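You operate a simulated robot arm through the tools that you are given. There is no shell and no other tool. Be economical: measure what you need, move in short steps, check, and stop when the job is done.

You are at the controls of a simulated two-armed robot. One attempt, no reset.

Task
Pug out two clay logs and put them in the brown drawer.
Fine: stop the mill before you take them; shut the drawer and the nozzle cap. Where these are worked on the way, their far stop is far enough and under half their travel is too little: brown drawer.
Where things are to end (x, y in the base frame): clay log within 0.06 m of [0.81, -0.98]; clay log within 0.06 m of [0.76, -0.83].

The check looks at the end state, three seconds after you hand in, the way a careful person would. Anything else that was tipped, shoved, dropped, spilled or broken makes it a failure. Lids that push on must go on centred and level and be pressed home; caps that screw on are set level and turned clockwise until they are tight.

Robot
Two 7-joint arms with two-finger parallel grippers on one trunk, on a base that drives. Base frame: it is fixed to the floor where the robot stands at the start and does not move with it; the origin is under the middle of the robot, x ahead of it, y to its left, z up. Lengths are in m, angles in rad, forces in N, time in s.
The left shoulder is at the start at [0.05, 0.165, 1.149], the right one opposite. With the tool pointing down near the work surface each hand reaches from about 0.1 to 0.58 m from the robot's upright axis, wherever it stands, measured 20 degrees to its own side. Places, roughly: brown drawer [0.9, -0.9, 0.6]; clay log (6x11x5 cm) [0.9, -0.5, 0.9]; clay mill [0.8, -0.2, 0.9]; inside of the brown drawer [0.9, -0.9, 0.6]; long clay lump (9x6x4 cm) [0.9, -0.7, 0.6]; nozzle cap [0.9, -0.6, 0.9]. Payload 3.91 kg a hand.
The tool frame of a hand sits at the grasp point between the pads (the TCP): z along the fingers, y along the line on which they close. The tips reach 0.03 m beyond it. The gripper opens to 0.11 m. The fingers are 0.02 m wide and 0.01 m thick; the gripper's body (0.048 by 0.112 m) begins 0.055 m behind the TCP.
Orientation is that of the tool frame in the base frame, as a unit quaternion [w, x, y, z]. With the fingers straight down and closing along the base's y, the tool's x points along the base's -x, its y along +y and its z along -z.

Tools
- The arms move only by the tool jog_arm. It takes "left_steps", "right_steps" or both (then of equal length, played together; a hand with none holds still); each is a list of rows, each a list of 7 numbers: the gripper command, from -1 (shut) to 1 (fully open), values between in proportion, then the shift along the tool's x, y, z in units of 400 mm (1.0 is 400 mm), then the turn, a rotation vector about the tool's x, y, z in units of 60 degrees (1.0 is 60 degrees). In form: [[fingers, x, y, z, wx, wy, wz], ...]. A call has 1 to 20 rows; each row is the pose to reach, as a shift and turn from the pose commanded when the call began, along the tool's axes at that moment. A call with a number of a shift or a turn outside -1 to 1 is refused whole. Each row takes 0.2 s and may step no farther than 0.05 m and 0.15 rad from the row before; otherwise, or with a gripper value out of range, the whole call is refused. Where a pose cannot be reached the arm comes as near as it can. A force on the tool above 40 N (or 10 N above the force at the start of the call, whichever is more), or a blocked arm, ends the call early, and 0.2 s more pass. The fingers move at their own pace (about 0.045 m/s each) and stop on an object; they squeeze with about 22 N. The grip force told is the motor's: it shows also when the fingers shut on nothing. Time passes only in rows, and 0.2 s behind the last, so rows that repeat a pose let the fingers close. It gives the time, the measured TCP pose, the force on the tool (base axes), the opening and the grip force at its end, in the units of the frame above (readings bear some noise), with the torque about the TCP (base axes, N m) and any sound that the robot's microphone picked up, and new pictures: "show" is both (left out), scene, wrist or none (wrist: the cameras of the hands that moved).
- Cameras (640 x 400 px; columns grow to the right, rows downward): "scene" is now at [0.1056, -0.0391, 1.3054]; the picture's right is [-0.46, -0.89, 0.00], its down [-0.62, 0.32, -0.72] and it looks along [0.63, -0.33, -0.70] (base axes); focal length 235 px, centre (320, 200). "left" rides on the left gripper at [0.072, -0.017, -0.103] in its tool frame; the picture's right is [0.23, 0.97, 0.00], its down [-0.76, 0.18, -0.62] and it looks along [-0.61, 0.14, 0.78] (tool axes); focal length 222 px, centre (320, 200). "right" rides on the right gripper at [0.072, 0.017, -0.103] in its tool frame; the picture's right is [-0.23, 0.97, 0.00], its down [-0.76, -0.18, -0.62] and it looks along [-0.61, -0.14, 0.78] (tool axes); focal length 222 px, centre (320, 200). There is no depth. A picture from a camera that has moved, and an enlarged one, comes with that camera's place and axes in the base frame and with its lens.
- move_column(by): slides the trunk up (or, below 0, down) by that many m; the arms and the scene camera ride with it, the base frame stays. It gives what a move gives, with no picture.
- base_move(legs): drives the robot by 1 to 6 legs, each [ahead, left, turn to the left] in m, m and rad, along the robot's own axes; the way and the turn of a leg run together, so that a leg with both is an arc; at most 1.5 m and 3.142 rad a leg. The arms and the cameras ride along, it lands a little off, and it stops where it bumps. It gives what a move gives, and a new picture of the scene camera.
- head_to(pan, tilt): turns the head with the scene camera to pan (to the left, within 1.396 rad either way) and tilt (down, from -0.506 to 1.204), counted from straight ahead of the robot. It gives what a move gives, and a new picture of the scene camera.
- enlarge(camera, box): a new picture of the part [left, top, right, bottom] of that camera's present view, enlarged. It takes no simulated time.
- close_job(): hands the job in; it is judged then, once.

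Work in short steps. Places have to be worked out from the pictures, the camera data and where the tool is seen: move nearer, look again, correct. Check each grasp and each placing, and mend what went wrong. You have 120 turns and 260 pictures in all, those below and enlarged ones among them. Open the grippers and draw the arms clear of the work before you hand the job in, unless the task says otherwise; then end with one line.

The tools are called after ">>>" as a command line: name --argument value ..., lists and objects as JSON in quotes. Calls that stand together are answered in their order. jog_arm: Moves the arms, as the interface text tells. Its arguments: {"type":"object","properties":{"left_steps":{"type":"array"},"right_steps":{"type":"array"},"show":{"type":"string","enum":["both","scene","wrist","none"]}},"required":[]} The other tools are called the same way: move_column (by) slides the trunk up or down; base_move (legs) drives the base; head_to (pan, tilt) turns the head that bears the scene camera; enlarge (camera, box) takes an enlarged picture of a part of a camera's view; close_job () hands the job in.

At the start:

```text
t: 0.0
left_eef_pos: [0.4143, -0.0429, 1.1037]
left_ee_rot: [0.0, -0.001, 1.0, -0.001]
left_force: [0.1, -0.2, 0.1]
left_ft_torque: [0.03, 0.02, 0.02]
left_finger_gap: 0.11
left_grasp_force: 0.0
right_eef_pos: [0.2746, -0.3939, 1.109]
right_ee_rot: [0.0, 0.001, 1.0, 0.0]
right_force: [-0.5, 0.2, 0.3]
right_ft_torque: [-0.02, -0.01, 0.04]
right_finger_gap: 0.1101
right_grasp_force: 0.0
trunk travel left (down, up): [-0.369, 0.134]
robot x, y, heading: [-0.0002, 0.002, -0.002]
head pan, tilt: [-0.483, 0.773]
```

scene: 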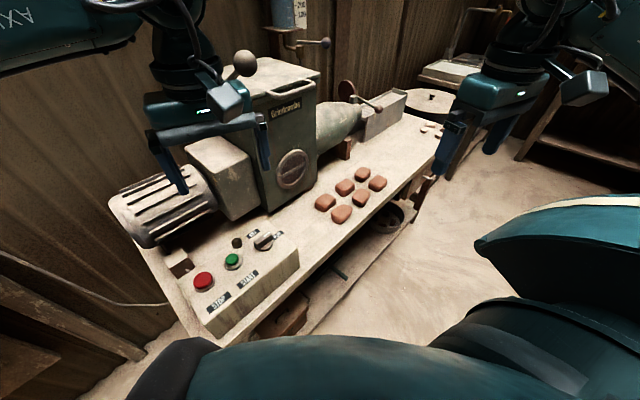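
right: 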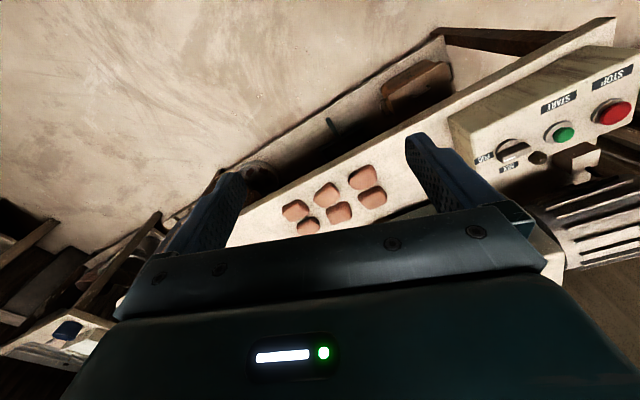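
left: 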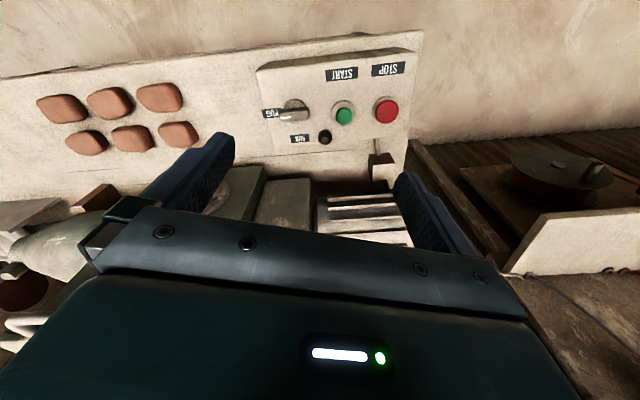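

I'll look closer at the mill, the panel and the far end of the table first.

>>> enlarge --camera "scene" --box '[260, 60, 460, 185]'

>>> enlarge --camera "scene" --box '[160, 210, 320, 310]'

>>> head_to --pan -0.75 --tilt 0.55

```text
3.20 times, centred on (360, 122) of scene
camera zoom: at [0.1056, -0.0391, 1.3054], right [-0.46, -0.89, 0.0], down [-0.62, 0.32, -0.72], along [0.63, -0.33, -0.7], focal length 751 px, centre (192, 448)
```

zoom: 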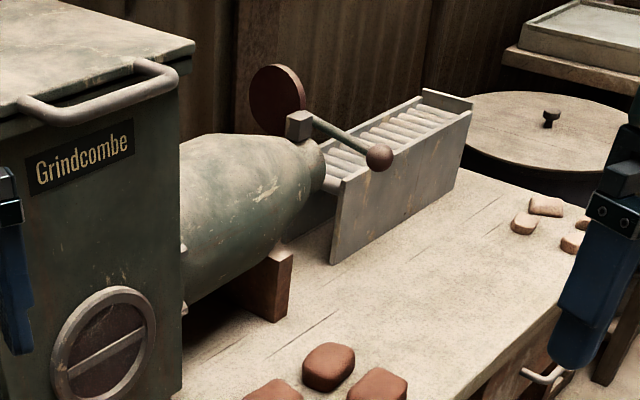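

```text
4.00 times, centred on (240, 260) of scene
camera zoom: at [0.1056, -0.0391, 1.3054], right [-0.46, -0.89, 0.0], down [-0.62, 0.32, -0.72], along [0.63, -0.33, -0.7], focal length 938 px, centre (640, -40)
```

zoom: 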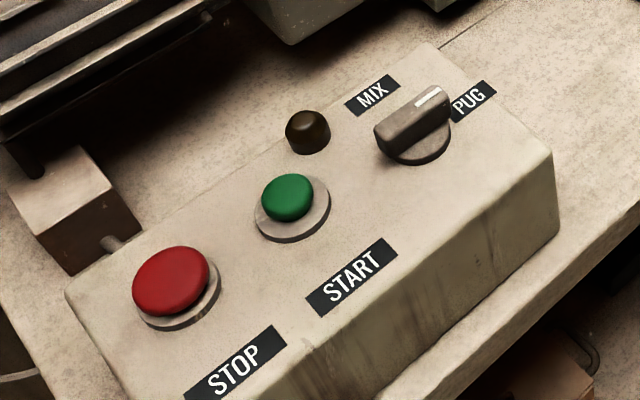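

```text
t: 0.8
left_eef_pos: [0.4135, -0.043, 1.1046]
left_ee_rot: [0.0, 0.0, 1.0, 0.0]
left_force: [0.1, -0.6, -0.8]
left_ft_torque: [0.01, 0.0, 0.0]
left_finger_gap: 0.1099
left_grasp_force: 0.0
right_eef_pos: [0.275, -0.3938, 1.1086]
right_ee_rot: [-0.001, -0.001, 1.0, 0.0]
right_force: [1.1, 0.9, -0.2]
right_ft_torque: [-0.01, 0.0, -0.01]
right_finger_gap: 0.1102
right_grasp_force: 0.2
trunk travel left (down, up): [-0.369, 0.134]
robot x, y, heading: [0.0001, -0.002, -0.005]
head pan, tilt: [-0.75, 0.55]
camera scene: at [0.0988, -0.0623, 1.3247], right [-0.68, -0.73, 0.0], down [-0.38, 0.36, -0.85], along [0.62, -0.58, -0.52], focal length 235 px, centre (320, 200)
```

scene: 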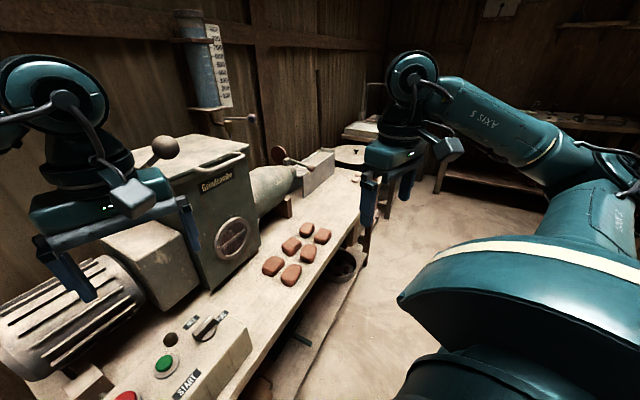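

The knob already points at PUG. The mill and table run at an angle away to the right, so I drive along the bench to see the nozzle end and drawer.

>>> base_move --legs '[[0.0, -0.7, 0.0], [0.0, 0.0, 0.4]]'

>>> head_to --pan 0.0 --tilt 0.7

```text
t: 8.4
left_eef_pos: [0.3989, -0.5629, 1.1055]
left_ee_rot: [0.0, -0.198, 0.98, 0.0]
left_force: [0.0, 0.0, 0.3]
left_ft_torque: [0.0, 0.02, -0.02]
left_finger_gap: 0.1101
left_grasp_force: 0.2
right_eef_pos: [0.4088, -0.942, 1.1097]
right_ee_rot: [0.001, -0.2, 0.98, 0.0]
right_force: [-0.2, -0.6, -0.1]
right_ft_torque: [0.0, -0.05, 0.02]
right_finger_gap: 0.1102
right_grasp_force: 0.1
trunk travel left (down, up): [-0.369, 0.134]
robot x, y, heading: [0.003, -0.6834, 0.401]
head pan, tilt: [-0.75, 0.55]
camera scene: at [0.1159, -0.7067, 1.3247], right [-0.34, -0.94, 0.0], down [-0.49, 0.18, -0.85], along [0.8, -0.29, -0.52], focal length 235 px, centre (320, 200)
```

scene: 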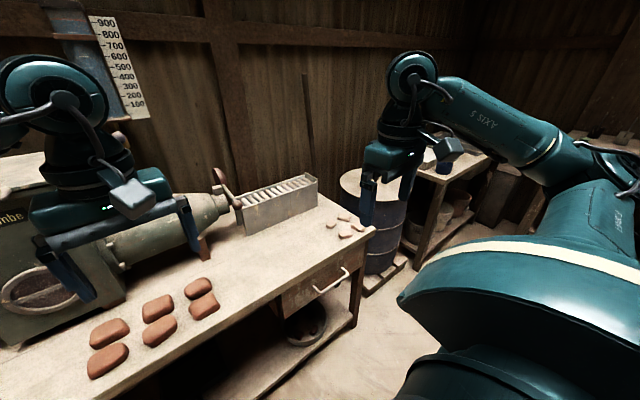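

```text
t: 9.5
left_eef_pos: [0.3988, -0.5637, 1.1053]
left_ee_rot: [0.001, -0.199, 0.98, 0.0]
left_force: [0.8, 1.1, 0.0]
left_ft_torque: [-0.05, 0.03, 0.03]
left_finger_gap: 0.1103
left_grasp_force: 0.1
right_eef_pos: [0.4072, -0.9413, 1.1084]
right_ee_rot: [-0.001, -0.199, 0.98, -0.001]
right_force: [-0.6, -0.3, 0.5]
right_ft_torque: [-0.03, 0.04, 0.01]
right_finger_gap: 0.1099
right_grasp_force: 0.0
trunk travel left (down, up): [-0.369, 0.134]
robot x, y, heading: [0.0011, -0.6891, 0.4]
head pan, tilt: [0.0, 0.7]
camera scene: at [0.1098, -0.6431, 1.3116], right [0.39, -0.92, 0.0], down [-0.59, -0.25, -0.77], along [0.7, 0.3, -0.64], focal length 235 px, centre (320, 200)
```

scene: 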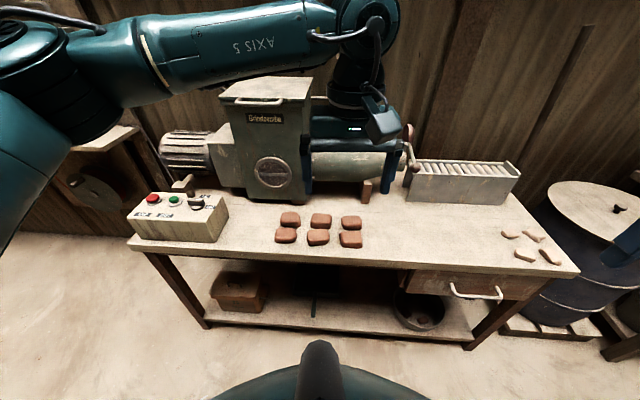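

This gives a full overview. I'll zoom in on the nozzle/trough, the drawer, and the panel.

>>> enlarge --camera "scene" --box '[300, 100, 540, 250]'

>>> enlarge --camera "scene" --box '[380, 220, 600, 357]'

>>> enlarge --camera "scene" --box '[110, 60, 350, 210]'

```text
2.67 times, centred on (420, 175) of scene
camera zoom: at [0.1098, -0.6431, 1.3116], right [0.39, -0.92, 0.0], down [-0.59, -0.25, -0.77], along [0.7, 0.3, -0.64], focal length 626 px, centre (53, 267)
```

zoom: 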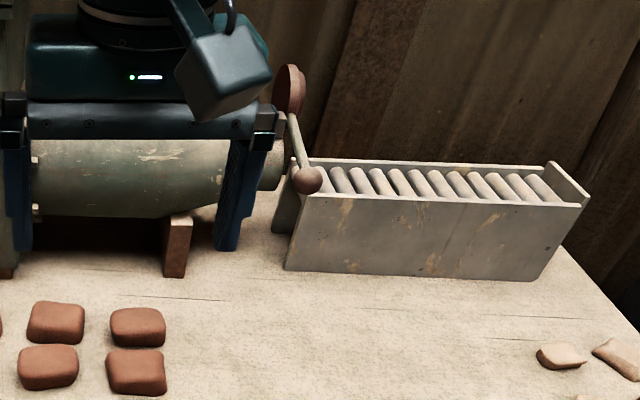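

```text
2.91 times, centred on (490, 288) of scene
camera zoom: at [0.1098, -0.6431, 1.3116], right [0.39, -0.92, 0.0], down [-0.59, -0.25, -0.77], along [0.7, 0.3, -0.64], focal length 682 px, centre (-174, -58)
```

zoom: 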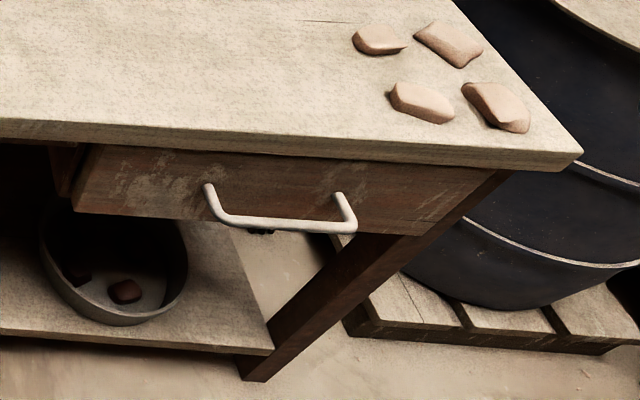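

```text
2.67 times, centred on (230, 135) of scene
camera zoom: at [0.1098, -0.6431, 1.3116], right [0.39, -0.92, 0.0], down [-0.59, -0.25, -0.77], along [0.7, 0.3, -0.64], focal length 626 px, centre (560, 373)
```

zoom: 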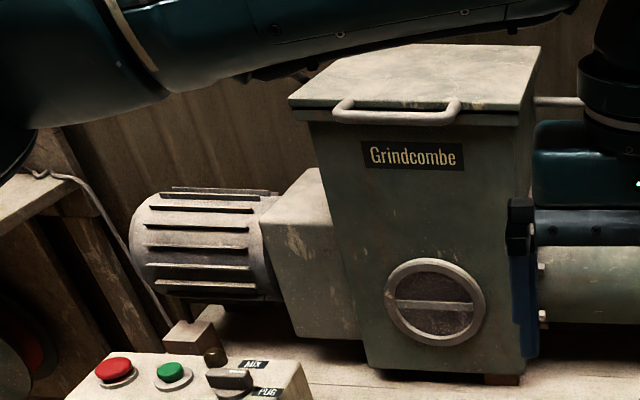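

The drawer is closed with a wire handle; the nozzle cap seems swung up (open); the roller trough is empty. I triangulate START ≈ (0.45, 0.00, 0.835) and STOP ≈ (0.43, 0.07, 0.835). I'll drive to a station in front of the panel.

>>> base_move --legs '[[0.0, 0.354, 0.0], [0.24, 0.0, -0.07]]'

>>> head_to --pan -0.6 --tilt 0.5

```text
t: 14.6
left_eef_pos: [0.4903, -0.1776, 1.1043]
left_ee_rot: [0.0, -0.17, 0.985, 0.0]
left_force: [-0.4, 0.0, 0.6]
left_ft_torque: [-0.03, 0.03, -0.03]
left_finger_gap: 0.1097
left_grasp_force: 0.1
right_eef_pos: [0.4769, -0.557, 1.1087]
right_ee_rot: [-0.001, -0.17, 0.985, 0.0]
right_force: [0.3, -0.2, 0.1]
right_ft_torque: [0.03, 0.0, 0.0]
right_finger_gap: 0.1099
right_grasp_force: 0.0
trunk travel left (down, up): [-0.369, 0.134]
robot x, y, heading: [0.0849, -0.276, 0.338]
head pan, tilt: [0.0, 0.7]
camera scene: at [0.1968, -0.2401, 1.3115], right [0.34, -0.94, 0.0], down [-0.61, -0.22, -0.76], along [0.72, 0.26, -0.64], focal length 235 px, centre (320, 200)
```

scene: 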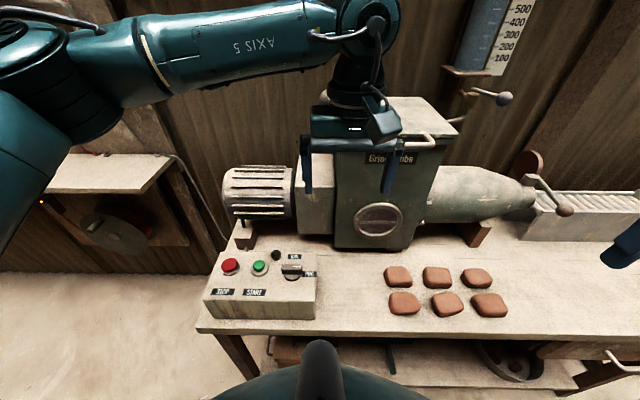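

```text
t: 15.6
left_eef_pos: [0.4887, -0.1787, 1.104]
left_ee_rot: [0.0, -0.17, 0.985, 0.0]
left_force: [-0.8, 0.0, 0.7]
left_ft_torque: [0.03, -0.05, 0.04]
left_finger_gap: 0.1101
left_grasp_force: 0.0
right_eef_pos: [0.476, -0.5571, 1.1085]
right_ee_rot: [0.0, -0.171, 0.985, 0.0]
right_force: [1.2, 0.2, 0.3]
right_ft_torque: [-0.02, -0.03, 0.03]
right_finger_gap: 0.1097
right_grasp_force: 0.1
trunk travel left (down, up): [-0.369, 0.134]
robot x, y, heading: [0.0847, -0.2761, 0.349]
head pan, tilt: [-0.6, 0.499]
camera scene: at [0.2042, -0.292, 1.3293], right [-0.25, -0.97, 0.0], down [-0.46, 0.12, -0.88], along [0.85, -0.22, -0.48], focal length 235 px, centre (320, 200)
```

scene: 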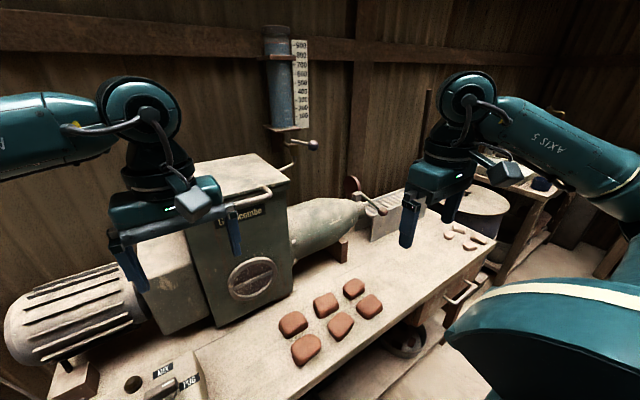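

I'll zoom in on the nozzle cap and on the hopper from here.

>>> enlarge --camera "scene" --box '[310, 150, 470, 250]'

>>> enlarge --camera "scene" --box '[180, 110, 340, 210]'

```text
4.00 times, centred on (390, 200) of scene
camera zoom: at [0.2042, -0.292, 1.3293], right [-0.25, -0.97, 0.0], down [-0.46, 0.12, -0.88], along [0.85, -0.22, -0.48], focal length 938 px, centre (40, 200)
```

zoom: 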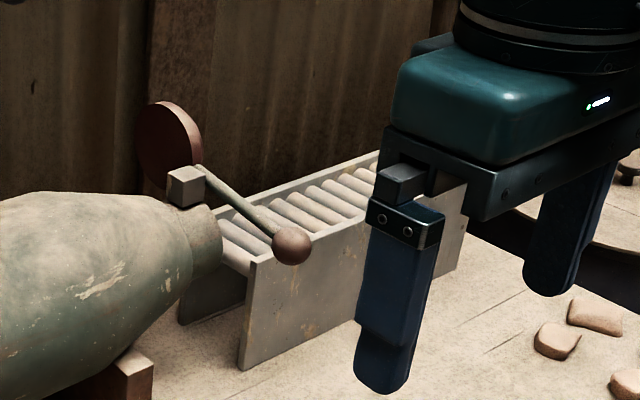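

```text
4.00 times, centred on (260, 160) of scene
camera zoom: at [0.2042, -0.292, 1.3293], right [-0.25, -0.97, 0.0], down [-0.46, 0.12, -0.88], along [0.85, -0.22, -0.48], focal length 938 px, centre (560, 360)
```

zoom: 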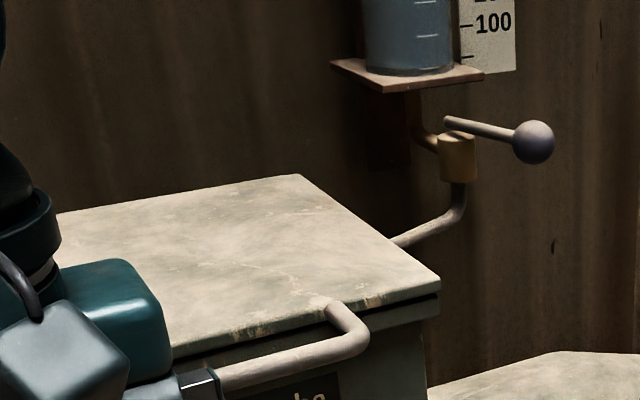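

The knob is at PUG, the cap is open, the trough clear. I bring the left hand (closed) above START.

>>> jog_arm --left_steps '[[-1, -0.015, 0.115, 0, 0, 0, 0], [-1, -0.03, 0.23, 0, 0, 0, 0], [-1, -0.045, 0.345, 0, 0, 0, 0], [-1, -0.059, 0.455, 0.03, 0, 0, 0], [-1, -0.059, 0.455, 0.13, 0, 0, 0], [-1, -0.059, 0.455, 0.25, 0, 0, 0], [-1, -0.059, 0.455, 0.37, 0, 0, 0], [-1, -0.059, 0.455, 0.49, 0, 0, 0], [-1, -0.059, 0.455, 0.51, 0, 0, 0]]' --show "wrist"

>>> head_to --pan 0.3 --tilt 0.85

```text
t: 17.6
left_eef_pos: [0.4497, 0.0004, 0.8994]
left_ee_rot: [0.001, -0.17, 0.986, 0.0]
left_force: [0.1, -0.1, 0.6]
left_ft_torque: [0.02, -0.03, -0.03]
left_finger_gap: 0.0
left_grasp_force: 22.0
right_eef_pos: [0.4763, -0.5578, 1.1099]
right_ee_rot: [0.0, -0.171, 0.985, 0.0]
right_force: [-0.2, 0.7, 0.1]
right_ft_torque: [-0.04, 0.02, 0.01]
right_finger_gap: 0.1103
right_grasp_force: 0.1
trunk travel left (down, up): [-0.369, 0.134]
robot x, y, heading: [0.0856, -0.2786, 0.339]
head pan, tilt: [-0.6, 0.499]
camera left: at [0.3857, -0.0382, 1.002], right [-0.54, 0.84, 0.0], down [0.66, 0.42, 0.62], along [0.53, 0.34, -0.78], focal length 222 px, centre (320, 200)
```

left: 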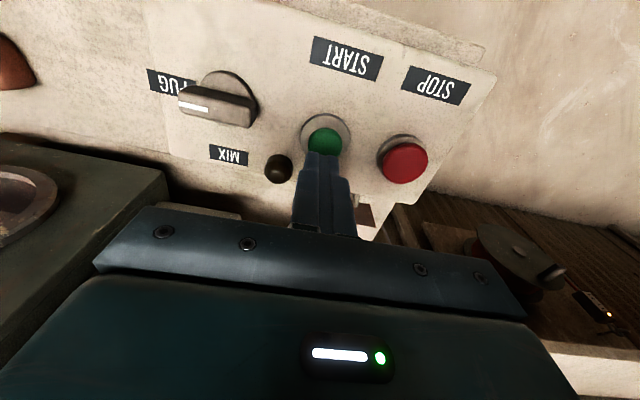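

```text
t: 18.8
left_eef_pos: [0.4505, 0.0022, 0.8996]
left_ee_rot: [0.0, -0.17, 0.985, -0.001]
left_force: [0.3, 0.1, 0.0]
left_ft_torque: [-0.02, -0.02, 0.02]
left_finger_gap: 0.0
left_grasp_force: 22.4
right_eef_pos: [0.4759, -0.5572, 1.1087]
right_ee_rot: [0.0, -0.171, 0.985, 0.0]
right_force: [0.1, -0.4, 0.1]
right_ft_torque: [0.03, -0.02, 0.05]
right_finger_gap: 0.1102
right_grasp_force: 0.1
trunk travel left (down, up): [-0.369, 0.134]
robot x, y, heading: [0.0836, -0.282, 0.346]
head pan, tilt: [0.3, 0.85]
camera scene: at [0.1789, -0.222, 1.2993], right [0.6, -0.8, 0.0], down [-0.6, -0.45, -0.66], along [0.53, 0.4, -0.75], focal length 235 px, centre (320, 200)
```

scene: 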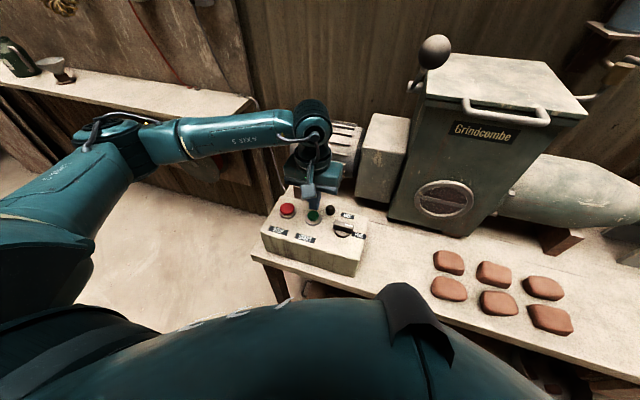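

The finger is right over START. Before starting I check the ball lever on the hopper and the supply on the left.

>>> enlarge --camera "scene" --box '[340, 20, 500, 120]'

>>> enlarge --camera "left" --box '[480, 220, 640, 320]'

```text
4.00 times, centred on (420, 70) of scene
camera zoom: at [0.1789, -0.222, 1.2993], right [0.6, -0.8, 0.0], down [-0.6, -0.45, -0.66], along [0.53, 0.4, -0.75], focal length 938 px, centre (-80, 720)
```

zoom: 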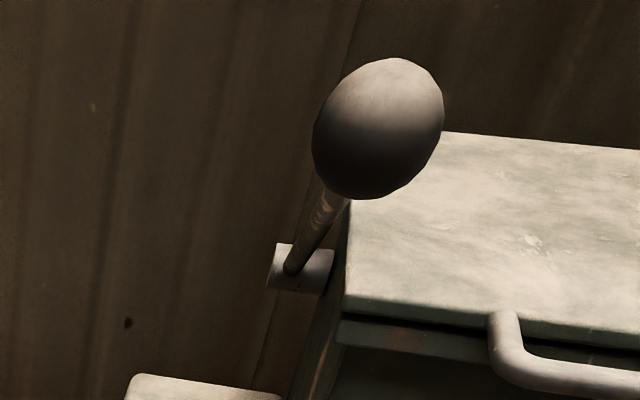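

```text
4.00 times, centred on (560, 270) of left
camera zoom: at [0.3857, -0.0383, 1.0024], right [-0.54, 0.84, 0.0], down [0.66, 0.42, 0.62], along [0.52, 0.34, -0.78], focal length 888 px, centre (-640, -80)
```

zoom: 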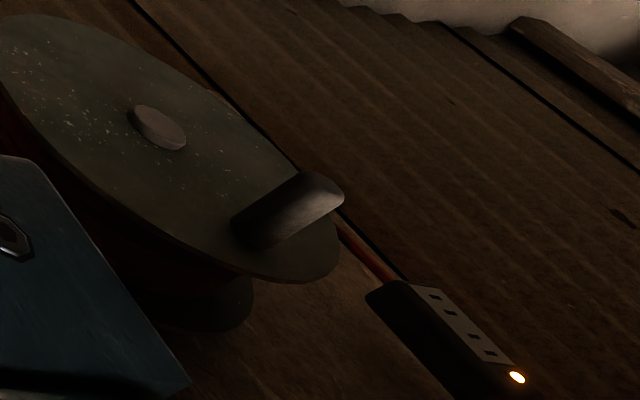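

Everything seems ready; press START by easing down until the force rises, then lift back.

>>> jog_arm --left_steps '[[-1, 0, 0, 0.03, 0, 0, 0], [-1, 0, 0, 0.05, 0, 0, 0], [-1, 0, 0, 0.06, 0, 0, 0], [-1, 0, 0, 0.07, 0, 0, 0], [-1, 0, 0, 0.08, 0, 0, 0], [-1, 0, 0, 0.09, 0, 0, 0], [-1, 0, 0, 0.1, 0, 0, 0], [-1, 0, 0, 0.11, 0, 0, 0]]' --show "wrist"

```text
t: 20.6
left_eef_pos: [0.4498, -0.0008, 0.8598]
left_ee_rot: [0.005, -0.17, 0.985, -0.001]
left_force: [-6.2, 2.6, 33.1]
left_ft_torque: [0.07, 0.31, -0.06]
left_finger_gap: 0.0002
left_grasp_force: 22.1
right_eef_pos: [0.4737, -0.5576, 1.1105]
right_ee_rot: [0.002, -0.17, 0.985, 0.0]
right_force: [-0.3, -0.2, -0.1]
right_ft_torque: [0.01, -0.03, -0.01]
right_finger_gap: 0.11
right_grasp_force: 0.1
trunk travel left (down, up): [-0.369, 0.134]
robot x, y, heading: [0.082, -0.2802, 0.343]
head pan, tilt: [0.3, 0.85]
heard: click
camera left: at [0.3855, -0.0388, 0.9625], right [-0.54, 0.84, 0.0], down [0.65, 0.42, 0.63], along [0.53, 0.34, -0.78], focal length 222 px, centre (320, 200)
```

left: 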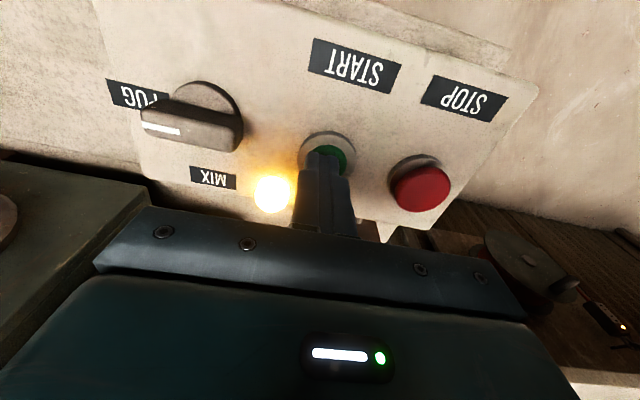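

The lamp lit and it clicked: the mill runs. I lift off and stand over STOP (about 7 cm to the left), turning the head toward the nozzle.

>>> jog_arm --left_steps '[[-1, 0, 0, -0.06, 0, 0, 0], [-1, 0, 0, -0.12, 0, 0, 0], [-1, 0, 0.09, -0.12, 0, 0, 0], [-1, 0, 0.18, -0.12, 0, 0, 0]]' --show "wrist"

>>> head_to --pan -0.6 --tilt 0.5

```text
t: 21.6
left_eef_pos: [0.4254, 0.0683, 0.902]
left_ee_rot: [0.0, -0.17, 0.985, 0.0]
left_force: [0.5, 0.7, 0.4]
left_ft_torque: [-0.01, 0.01, 0.05]
left_finger_gap: 0.0
left_grasp_force: 21.9
right_eef_pos: [0.4757, -0.557, 1.1087]
right_ee_rot: [0.0, -0.17, 0.985, -0.001]
right_force: [-0.1, 0.5, -0.6]
right_ft_torque: [0.02, 0.01, -0.01]
right_finger_gap: 0.1099
right_grasp_force: 0.0
trunk travel left (down, up): [-0.369, 0.134]
robot x, y, heading: [0.0866, -0.2774, 0.337]
head pan, tilt: [0.3, 0.85]
camera left: at [0.3631, 0.0298, 1.0055], right [-0.54, 0.84, 0.0], down [0.66, 0.42, 0.62], along [0.52, 0.34, -0.78], focal length 222 px, centre (320, 200)
```

left: 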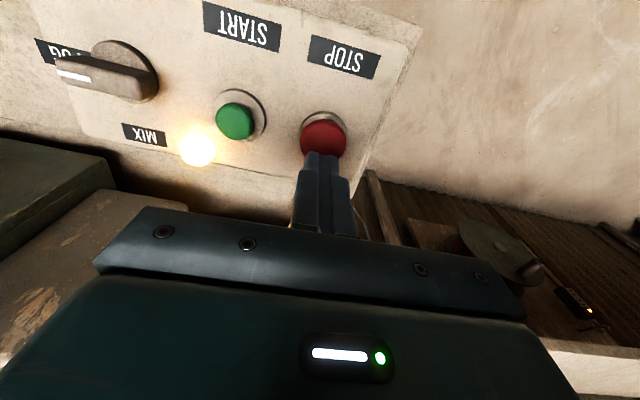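

```text
t: 22.8
left_eef_pos: [0.427, 0.069, 0.9025]
left_ee_rot: [0.0, -0.17, 0.985, 0.0]
left_force: [-0.6, -0.6, -0.1]
left_ft_torque: [0.02, -0.03, 0.0]
left_finger_gap: 0.0002
left_grasp_force: 21.7
right_eef_pos: [0.4759, -0.5575, 1.1089]
right_ee_rot: [0.0, -0.17, 0.985, 0.0]
right_force: [0.2, -0.2, -0.4]
right_ft_torque: [0.0, 0.0, 0.01]
right_finger_gap: 0.1099
right_grasp_force: 0.1
trunk travel left (down, up): [-0.369, 0.134]
robot x, y, heading: [0.0825, -0.2766, 0.339]
head pan, tilt: [-0.6, 0.499]
camera scene: at [0.2042, -0.292, 1.3293], right [-0.25, -0.97, 0.0], down [-0.46, 0.12, -0.88], along [0.85, -0.22, -0.48], focal length 235 px, centre (320, 200)
```

scene: 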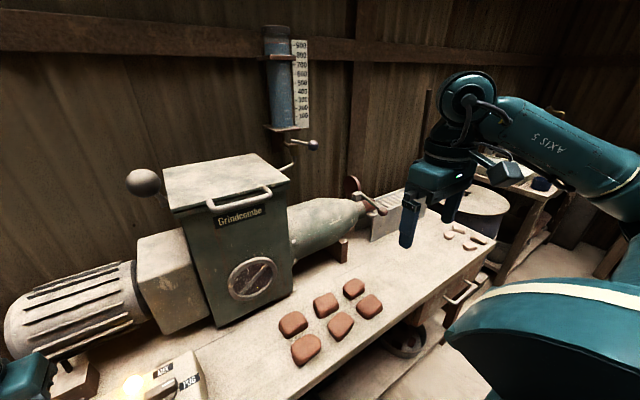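

The auger disc turns and something brown shows at the nozzle. Zoom in.

>>> enlarge --camera "scene" --box '[310, 150, 470, 250]'

```text
4.00 times, centred on (390, 200) of scene
camera zoom: at [0.2042, -0.292, 1.3293], right [-0.25, -0.97, 0.0], down [-0.46, 0.12, -0.88], along [0.85, -0.22, -0.48], focal length 938 px, centre (40, 200)
```

zoom: 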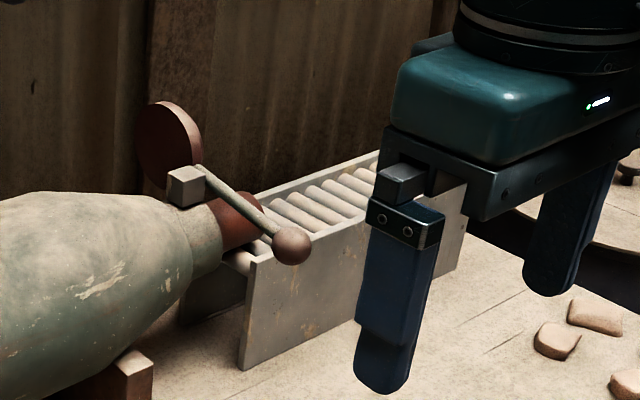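

Clay is extruding. I wait in short stages, watching.

>>> jog_arm --left_steps '[[-1, 0, 0, 0, 0, 0, 0], [-1, 0, 0, 0, 0, 0, 0], [-1, 0, 0, 0, 0, 0, 0], [-1, 0, 0, 0, 0, 0, 0], [-1, 0, 0, 0, 0, 0, 0], [-1, 0, 0, 0, 0, 0, 0], [-1, 0, 0, 0, 0, 0, 0], [-1, 0, 0, 0, 0, 0, 0]]' --show "none"

>>> enlarge --camera "scene" --box '[310, 150, 470, 250]'

```text
t: 24.6
left_eef_pos: [0.4271, 0.0692, 0.9032]
left_ee_rot: [0.001, -0.17, 0.985, 0.0]
left_force: [0.8, 1.5, -1.1]
left_ft_torque: [0.02, 0.05, 0.01]
left_finger_gap: 0.0
left_grasp_force: 22.0
right_eef_pos: [0.4746, -0.5577, 1.1079]
right_ee_rot: [0.0, -0.17, 0.985, 0.0]
right_force: [0.5, -0.6, 0.5]
right_ft_torque: [-0.02, 0.03, 0.0]
right_finger_gap: 0.1098
right_grasp_force: 0.0
trunk travel left (down, up): [-0.369, 0.134]
robot x, y, heading: [0.0815, -0.2777, 0.345]
head pan, tilt: [-0.6, 0.499]
```

```text
4.00 times, centred on (390, 200) of scene
camera zoom: at [0.2042, -0.2921, 1.3293], right [-0.26, -0.97, 0.0], down [-0.46, 0.12, -0.88], along [0.85, -0.22, -0.48], focal length 938 px, centre (40, 200)
```

zoom: 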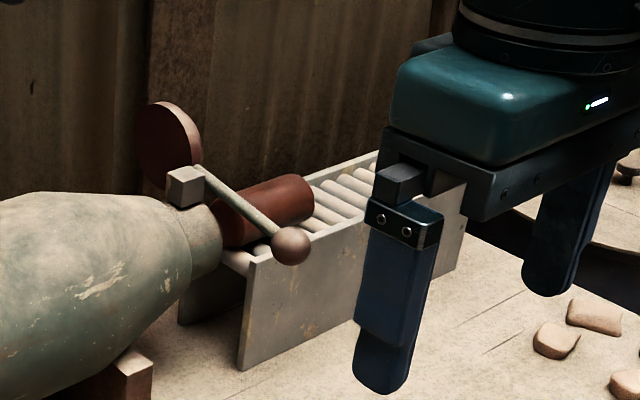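

>>> jog_arm --left_steps '[[-1, 0, 0, 0, 0, 0, 0], [-1, 0, 0, 0, 0, 0, 0], [-1, 0, 0, 0, 0, 0, 0], [-1, 0, 0, 0, 0, 0, 0], [-1, 0, 0, 0, 0, 0, 0], [-1, 0, 0, 0, 0, 0, 0]]' --show "none"

>>> enlarge --camera "scene" --box '[310, 150, 470, 250]'

```text
t: 25.9
left_eef_pos: [0.4291, 0.068, 0.9028]
left_ee_rot: [0.001, -0.17, 0.985, 0.0]
left_force: [0.0, 0.0, -0.3]
left_ft_torque: [-0.01, 0.0, 0.02]
left_finger_gap: 0.0003
left_grasp_force: 21.1
right_eef_pos: [0.4759, -0.5574, 1.109]
right_ee_rot: [0.0, -0.17, 0.985, 0.001]
right_force: [0.6, -0.6, 0.0]
right_ft_torque: [0.01, -0.06, 0.03]
right_finger_gap: 0.1101
right_grasp_force: 0.0
trunk travel left (down, up): [-0.369, 0.134]
robot x, y, heading: [0.0858, -0.2756, 0.348]
head pan, tilt: [-0.6, 0.499]
```

```text
4.00 times, centred on (390, 200) of scene
camera zoom: at [0.2042, -0.2921, 1.3293], right [-0.26, -0.97, 0.0], down [-0.46, 0.12, -0.88], along [0.85, -0.22, -0.48], focal length 938 px, centre (40, 200)
```

zoom: 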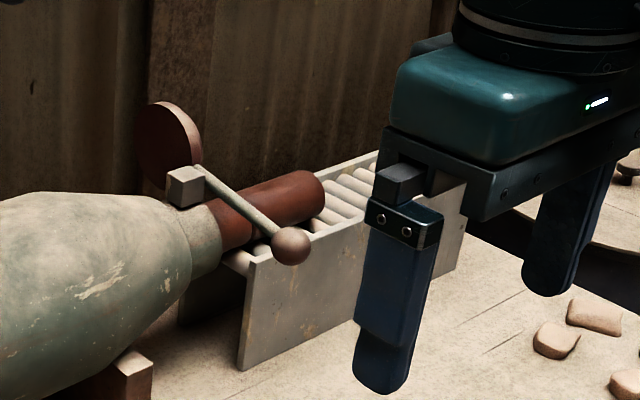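

>>> jog_arm --left_steps '[[-1, 0, 0, 0, 0, 0, 0], [-1, 0, 0, 0, 0, 0, 0], [-1, 0, 0, 0, 0, 0, 0], [-1, 0, 0, 0, 0, 0, 0], [-1, 0, 0, 0, 0, 0, 0]]' --show "none"

>>> enlarge --camera "scene" --box '[340, 160, 420, 210]'

```text
t: 27.1
left_eef_pos: [0.427, 0.0693, 0.9032]
left_ee_rot: [0.0, -0.17, 0.985, 0.0]
left_force: [1.3, 0.1, 0.4]
left_ft_torque: [0.02, -0.02, -0.01]
left_finger_gap: 0.0001
left_grasp_force: 22.2
right_eef_pos: [0.4752, -0.5577, 1.1089]
right_ee_rot: [0.0, -0.17, 0.985, 0.0]
right_force: [0.3, 0.5, 0.2]
right_ft_torque: [-0.03, -0.02, 0.02]
right_finger_gap: 0.1102
right_grasp_force: 0.1
trunk travel left (down, up): [-0.369, 0.134]
robot x, y, heading: [0.0854, -0.2776, 0.343]
head pan, tilt: [-0.6, 0.499]
```

```text
8.00 times, centred on (380, 185) of scene
camera zoom: at [0.2042, -0.2921, 1.3293], right [-0.26, -0.97, 0.0], down [-0.46, 0.12, -0.88], along [0.85, -0.22, -0.48], focal length 1877 px, centre (-160, 320)
```

zoom: 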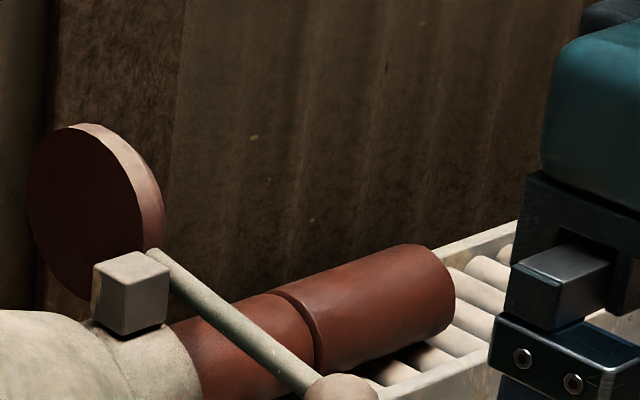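

First log is cut, second is emerging. I wait a little more, hovering closer above STOP.

>>> jog_arm --left_steps '[[-1, 0, 0, 0.01, 0, 0, 0], [-1, 0, 0, 0.025, 0, 0, 0], [-1, 0, 0, 0.04, 0, 0, 0], [-1, 0, 0, 0.04, 0, 0, 0], [-1, 0, 0, 0.04, 0, 0, 0]]' --show "none"

>>> enlarge --camera "scene" --box '[340, 160, 420, 210]'

```text
t: 28.4
left_eef_pos: [0.4267, 0.0689, 0.888]
left_ee_rot: [0.0, -0.17, 0.985, 0.0]
left_force: [-0.6, 0.5, 0.3]
left_ft_torque: [0.01, 0.0, -0.01]
left_finger_gap: 0.0001
left_grasp_force: 21.5
right_eef_pos: [0.4757, -0.5569, 1.1091]
right_ee_rot: [0.0, -0.17, 0.985, -0.001]
right_force: [0.2, 0.2, -1.0]
right_ft_torque: [0.02, -0.01, 0.01]
right_finger_gap: 0.1099
right_grasp_force: 0.0
trunk travel left (down, up): [-0.369, 0.134]
robot x, y, heading: [0.0834, -0.275, 0.342]
head pan, tilt: [-0.6, 0.499]
```

```text
8.00 times, centred on (380, 185) of scene
camera zoom: at [0.2042, -0.2921, 1.3293], right [-0.26, -0.97, 0.0], down [-0.46, 0.12, -0.88], along [0.85, -0.22, -0.48], focal length 1877 px, centre (-160, 320)
```

zoom: 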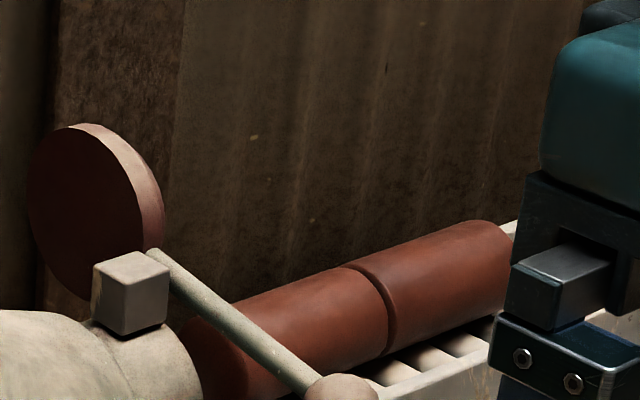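

The second log looks about full length; press STOP now.

>>> jog_arm --left_steps '[[-1, 0, 0, 0.03, 0, 0, 0], [-1, 0, 0, 0.05, 0, 0, 0], [-1, 0, 0, 0.065, 0, 0, 0], [-1, 0, 0, 0.08, 0, 0, 0], [-1, 0, 0, 0.09, 0, 0, 0]]' --show "wrist"

>>> enlarge --camera "scene" --box '[340, 160, 420, 210]'

```text
t: 29.5
left_eef_pos: [0.4289, 0.0678, 0.8632]
left_ee_rot: [0.008, -0.17, 0.985, -0.001]
left_force: [-9.1, -1.7, 25.6]
left_ft_torque: [0.0, 0.49, 0.0]
left_finger_gap: 0.0001
left_grasp_force: 22.3
right_eef_pos: [0.4727, -0.5588, 1.1099]
right_ee_rot: [0.002, -0.172, 0.985, 0.002]
right_force: [-0.4, -0.1, -0.9]
right_ft_torque: [-0.08, 0.0, 0.02]
right_finger_gap: 0.1099
right_grasp_force: 0.1
trunk travel left (down, up): [-0.369, 0.134]
robot x, y, heading: [0.0846, -0.2773, 0.343]
head pan, tilt: [-0.6, 0.499]
heard: click
stopped in row 5 (left hand): the force on the tool passed its limit at 43 N (the readings are from after the stop); the commanded pose is now the measured one
camera left: at [0.3627, 0.0286, 0.9642], right [-0.54, 0.84, -0.01], down [0.65, 0.42, 0.64], along [0.54, 0.34, -0.77], focal length 222 px, centre (320, 200)
```

left: 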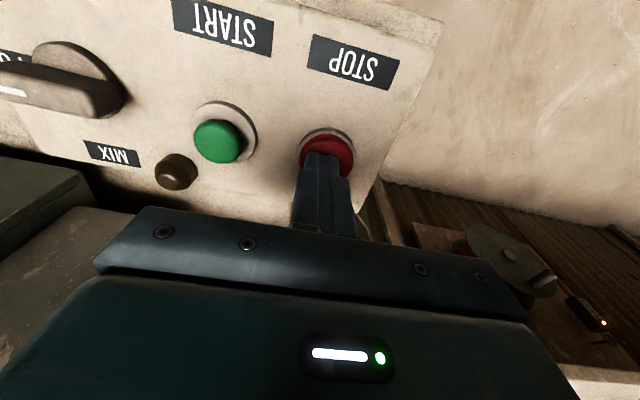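

```text
8.00 times, centred on (380, 185) of scene
camera zoom: at [0.2008, -0.294, 1.33], right [-0.25, -0.97, 0.0], down [-0.46, 0.12, -0.88], along [0.85, -0.22, -0.48], focal length 1877 px, centre (-160, 320)
```

zoom: 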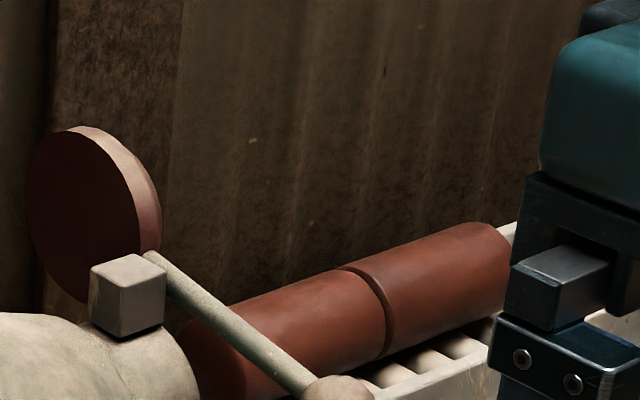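

Lamp is off, mill stopped, and both logs sit on the rollers. I lift the left hand clear, back off and drive to the trough station.

>>> jog_arm --left_steps '[[-1, 0, 0, -0.1, 0, 0, 0], [-1, 0, 0, -0.2, 0, 0, 0], [-1, 0, 0, -0.32, 0, 0, 0], [-1, 0.05, -0.05, -0.44, 0, 0, 0], [0, 0.15, -0.1, -0.55, 0, 0, 0], [1, 0.25, -0.15, -0.6, 0, 0, 0], [1, 0.35, -0.2, -0.6, 0, 0, 0]]' --show "none"

>>> base_move --legs '[[-0.1, 0.0, 0.0], [0.0, -0.62, 0.0]]'

>>> head_to --pan 0.0 --tilt 0.7

```text
refused: row 4 steps farther than a row can; nothing moved
```

```text
t: 30.4
left_eef_pos: [0.4228, 0.0665, 0.8673]
left_ee_rot: [0.026, -0.174, 0.984, -0.001]
left_force: [-0.6, -0.9, 2.4]
left_ft_torque: [-0.04, 0.09, 0.0]
left_finger_gap: 0.0001
left_grasp_force: 21.7
right_eef_pos: [0.4583, -0.5628, 1.1094]
right_ee_rot: [0.0, -0.171, 0.985, 0.0]
right_force: [0.1, 0.5, 0.2]
right_ft_torque: [-0.02, 0.02, 0.01]
right_finger_gap: 0.1098
right_grasp_force: 0.0
trunk travel left (down, up): [-0.369, 0.134]
robot x, y, heading: [0.0711, -0.2865, 0.346]
head pan, tilt: [-0.6, 0.499]
heard: click
stopped in leg 1: the force on the tool passed its limit at 83 N (the readings are from after the stop); the commanded pose is now the measured one
camera scene: at [0.1879, -0.2978, 1.3291], right [-0.25, -0.97, 0.0], down [-0.46, 0.12, -0.88], along [0.85, -0.22, -0.48], focal length 235 px, centre (320, 200)
```

scene: 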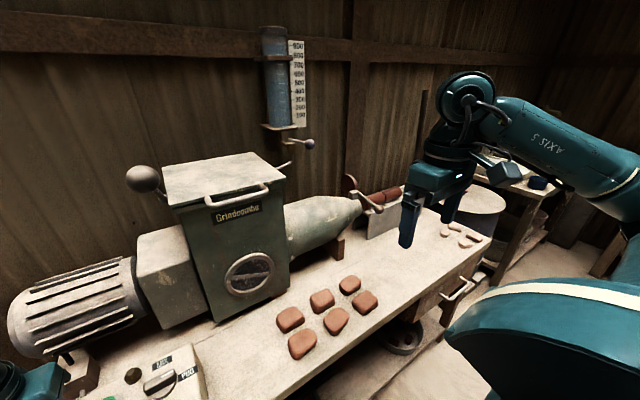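

```text
t: 31.4
left_eef_pos: [0.4255, 0.0667, 0.8659]
left_ee_rot: [0.026, -0.173, 0.985, -0.001]
left_force: [1.3, -0.3, 2.7]
left_ft_torque: [-0.04, 0.0, 0.03]
left_finger_gap: 0.0002
left_grasp_force: 22.3
right_eef_pos: [0.4601, -0.5619, 1.1088]
right_ee_rot: [0.0, -0.171, 0.985, 0.0]
right_force: [0.4, -0.5, 0.0]
right_ft_torque: [-0.01, -0.01, -0.02]
right_finger_gap: 0.1103
right_grasp_force: 0.1
trunk travel left (down, up): [-0.369, 0.134]
robot x, y, heading: [0.0707, -0.2795, 0.34]
head pan, tilt: [0.0, 0.7]
camera scene: at [0.18, -0.2462, 1.3116], right [0.34, -0.94, 0.0], down [-0.61, -0.22, -0.77], along [0.72, 0.26, -0.64], focal length 235 px, centre (320, 200)
```

scene: 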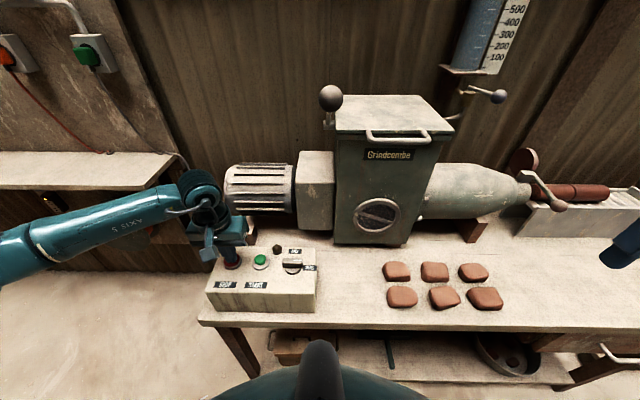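

My lift was refused for too large a step and the base tugged a little against the button; panel looks unmoved. I lift the left hand properly now.

>>> jog_arm --left_steps '[[-1, 0, 0, -0.1, 0, 0, 0], [-1, 0, 0, -0.2, 0, 0, 0], [-1, 0, 0, -0.3, 0, 0, 0], [-1, 0, 0, -0.4, 0, 0, 0], [0, 0.0, 0, -0.5, 0, 0, 0], [1, 0.0, 0, -0.6, 0, 0, 0], [1, 0.1, -0.04, -0.6, 0, 0, 0], [1, 0.2, -0.08, -0.6, 0, 0, 0], [1, 0.3, -0.12, -0.6, 0, 0, 0]]' --show "scene"

```text
t: 33.4
left_eef_pos: [0.3129, -0.0213, 1.1015]
left_ee_rot: [0.025, -0.175, 0.984, 0.0]
left_force: [-0.9, 0.0, 0.5]
left_ft_torque: [-0.04, 0.01, 0.0]
left_finger_gap: 0.1035
left_grasp_force: 0.1
right_eef_pos: [0.4592, -0.5628, 1.1092]
right_ee_rot: [0.0, -0.171, 0.985, 0.0]
right_force: [-0.3, -0.4, 0.8]
right_ft_torque: [0.0, 0.0, 0.01]
right_finger_gap: 0.1097
right_grasp_force: 0.1
trunk travel left (down, up): [-0.369, 0.134]
robot x, y, heading: [0.0678, -0.2836, 0.344]
head pan, tilt: [0.0, 0.7]
camera scene: at [0.18, -0.2463, 1.3116], right [0.34, -0.94, 0.0], down [-0.61, -0.22, -0.77], along [0.72, 0.26, -0.64], focal length 235 px, centre (320, 200)
```

scene: 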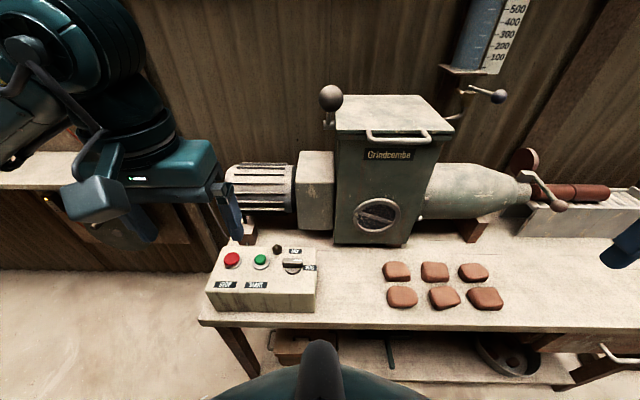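

>>> base_move --legs '[[0.0, -0.65, 0.0]]'

```text
t: 39.5
left_eef_pos: [0.5304, -0.6278, 1.1011]
left_ee_rot: [0.026, -0.176, 0.984, -0.001]
left_force: [0.4, -0.4, -0.7]
left_ft_torque: [0.0, 0.0, 0.01]
left_finger_gap: 0.1098
left_grasp_force: 0.1
right_eef_pos: [0.6789, -1.1678, 1.1085]
right_ee_rot: [0.0, -0.174, 0.985, 0.0]
right_force: [-0.7, 1.0, -0.1]
right_ft_torque: [0.04, 0.01, -0.01]
right_finger_gap: 0.1097
right_grasp_force: 0.0
trunk travel left (down, up): [-0.369, 0.134]
robot x, y, heading: [0.2832, -0.8914, 0.346]
head pan, tilt: [0.0, 0.7]
camera scene: at [0.3983, -0.853, 1.3116], right [0.34, -0.94, 0.0], down [-0.61, -0.22, -0.76], along [0.72, 0.26, -0.64], focal length 235 px, centre (320, 200)
```

scene: 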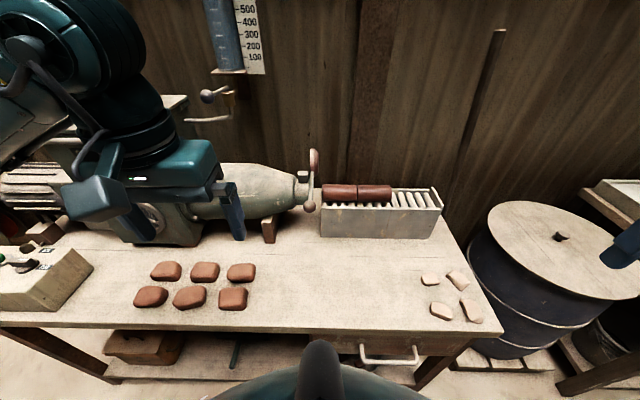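

>>> enlarge --camera "scene" --box '[280, 135, 460, 247]'

>>> enlarge --camera "scene" --box '[290, 290, 510, 400]'

```text
3.56 times, centred on (370, 191) of scene
camera zoom: at [0.3983, -0.853, 1.3116], right [0.34, -0.94, 0.0], down [-0.61, -0.22, -0.76], along [0.72, 0.26, -0.64], focal length 834 px, centre (142, 232)
```

zoom: 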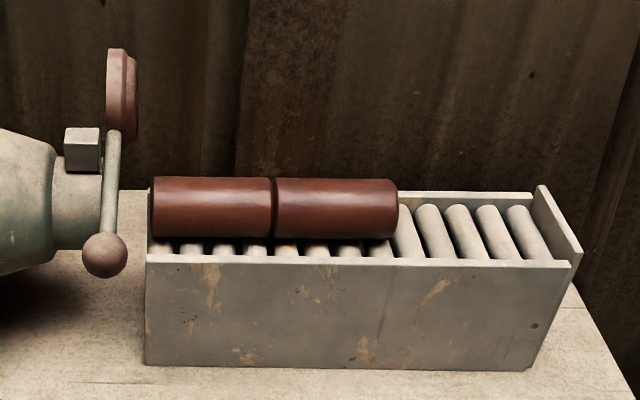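

```text
2.91 times, centred on (400, 345) of scene
camera zoom: at [0.3983, -0.853, 1.3116], right [0.34, -0.94, 0.0], down [-0.61, -0.22, -0.76], along [0.72, 0.26, -0.64], focal length 682 px, centre (87, -222)
```

zoom: 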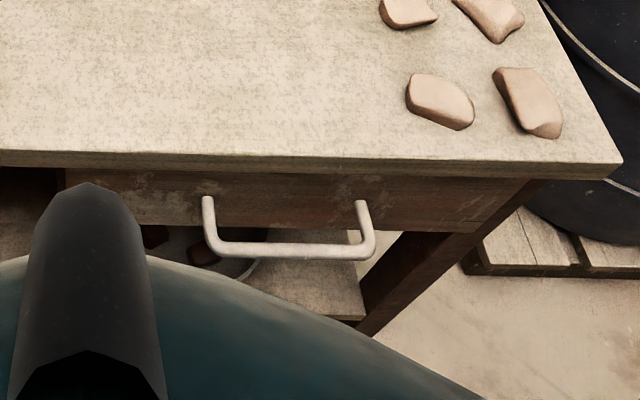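

Both logs are complete and clear of the nozzle; triangulated centres ≈ (0.984, −0.821) and (0.948, −0.717), z≈0.87. That is ~0.68 ahead of the robot, too far, so I look down to see how much room the base has.

>>> head_to --pan -0.2 --tilt 1.2

```text
t: 40.4
left_eef_pos: [0.5305, -0.6272, 1.1019]
left_ee_rot: [0.026, -0.177, 0.984, -0.001]
left_force: [0.1, 0.1, 0.1]
left_ft_torque: [0.01, 0.01, 0.01]
left_finger_gap: 0.1099
left_grasp_force: 0.1
right_eef_pos: [0.6799, -1.1678, 1.1091]
right_ee_rot: [0.0, -0.173, 0.985, 0.0]
right_force: [0.5, 0.2, -0.3]
right_ft_torque: [0.04, -0.03, -0.01]
right_finger_gap: 0.1101
right_grasp_force: 0.0
trunk travel left (down, up): [-0.369, 0.134]
robot x, y, heading: [0.2841, -0.8918, 0.348]
head pan, tilt: [-0.201, 1.201]
camera scene: at [0.3738, -0.8736, 1.2756], right [0.15, -0.99, 0.0], down [-0.92, -0.14, -0.36], along [0.36, 0.05, -0.93], focal length 235 px, centre (320, 200)
```

scene: 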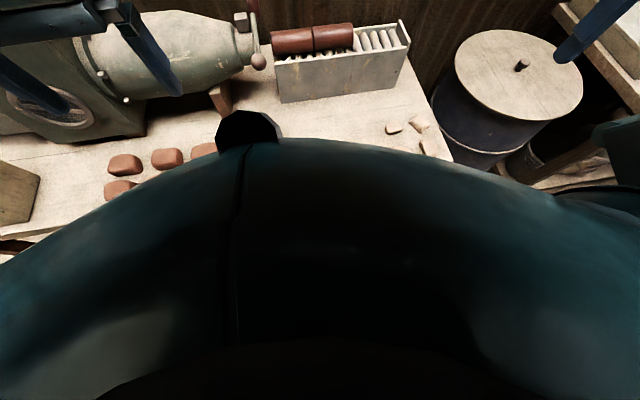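

The torso hides the floor. I test the right arm: bring it over log 1 while turning the gripper so it closes across the log.

>>> jog_arm --right_steps '[[1, -0.07, 0.05, 0, 0, 0, -0.087], [1, -0.14, 0.1, 0, 0, 0, -0.174], [1, -0.21, 0.15, 0, 0, 0, -0.261], [1, -0.28, 0.2, 0, 0, 0, -0.348], [1, -0.35, 0.25, 0, 0, 0, -0.435], [1, -0.42, 0.3, 0, 0, 0, -0.522], [1, -0.49, 0.35, 0, 0, 0, -0.609], [1, -0.56, 0.4, 0, 0, 0, -0.696], [1, -0.63, 0.45, 0, 0, 0, -0.783], [1, -0.7, 0.5, 0, 0, 0, -0.87], [1, -0.75, 0.55, 0, 0, 0, -0.95]]' --show "wrist"

```text
t: 42.8
left_eef_pos: [0.5315, -0.6273, 1.1019]
left_ee_rot: [0.026, -0.176, 0.984, -0.001]
left_force: [0.3, -0.6, -0.4]
left_ft_torque: [0.0, 0.0, 0.02]
left_finger_gap: 0.1096
left_grasp_force: 0.0
right_eef_pos: [0.754, -0.8548, 1.0943]
right_ee_rot: [0.004, -0.615, 0.788, -0.004]
right_force: [-0.4, 0.4, -0.5]
right_ft_torque: [0.0, -0.02, 0.0]
right_finger_gap: 0.1104
right_grasp_force: 0.0
right hand out of reach, approached as far as the arm can: row 1, 8, 9, 10, 11
trunk travel left (down, up): [-0.369, 0.134]
robot x, y, heading: [0.2856, -0.8904, 0.345]
head pan, tilt: [-0.201, 1.201]
camera right: at [0.7178, -0.9212, 1.1966], right [-0.89, 0.46, -0.01], down [0.35, 0.7, 0.63], along [0.29, 0.55, -0.78], focal length 222 px, centre (320, 200)
```

right: 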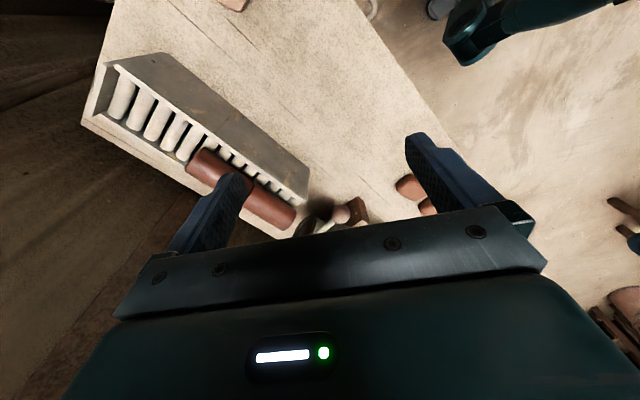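

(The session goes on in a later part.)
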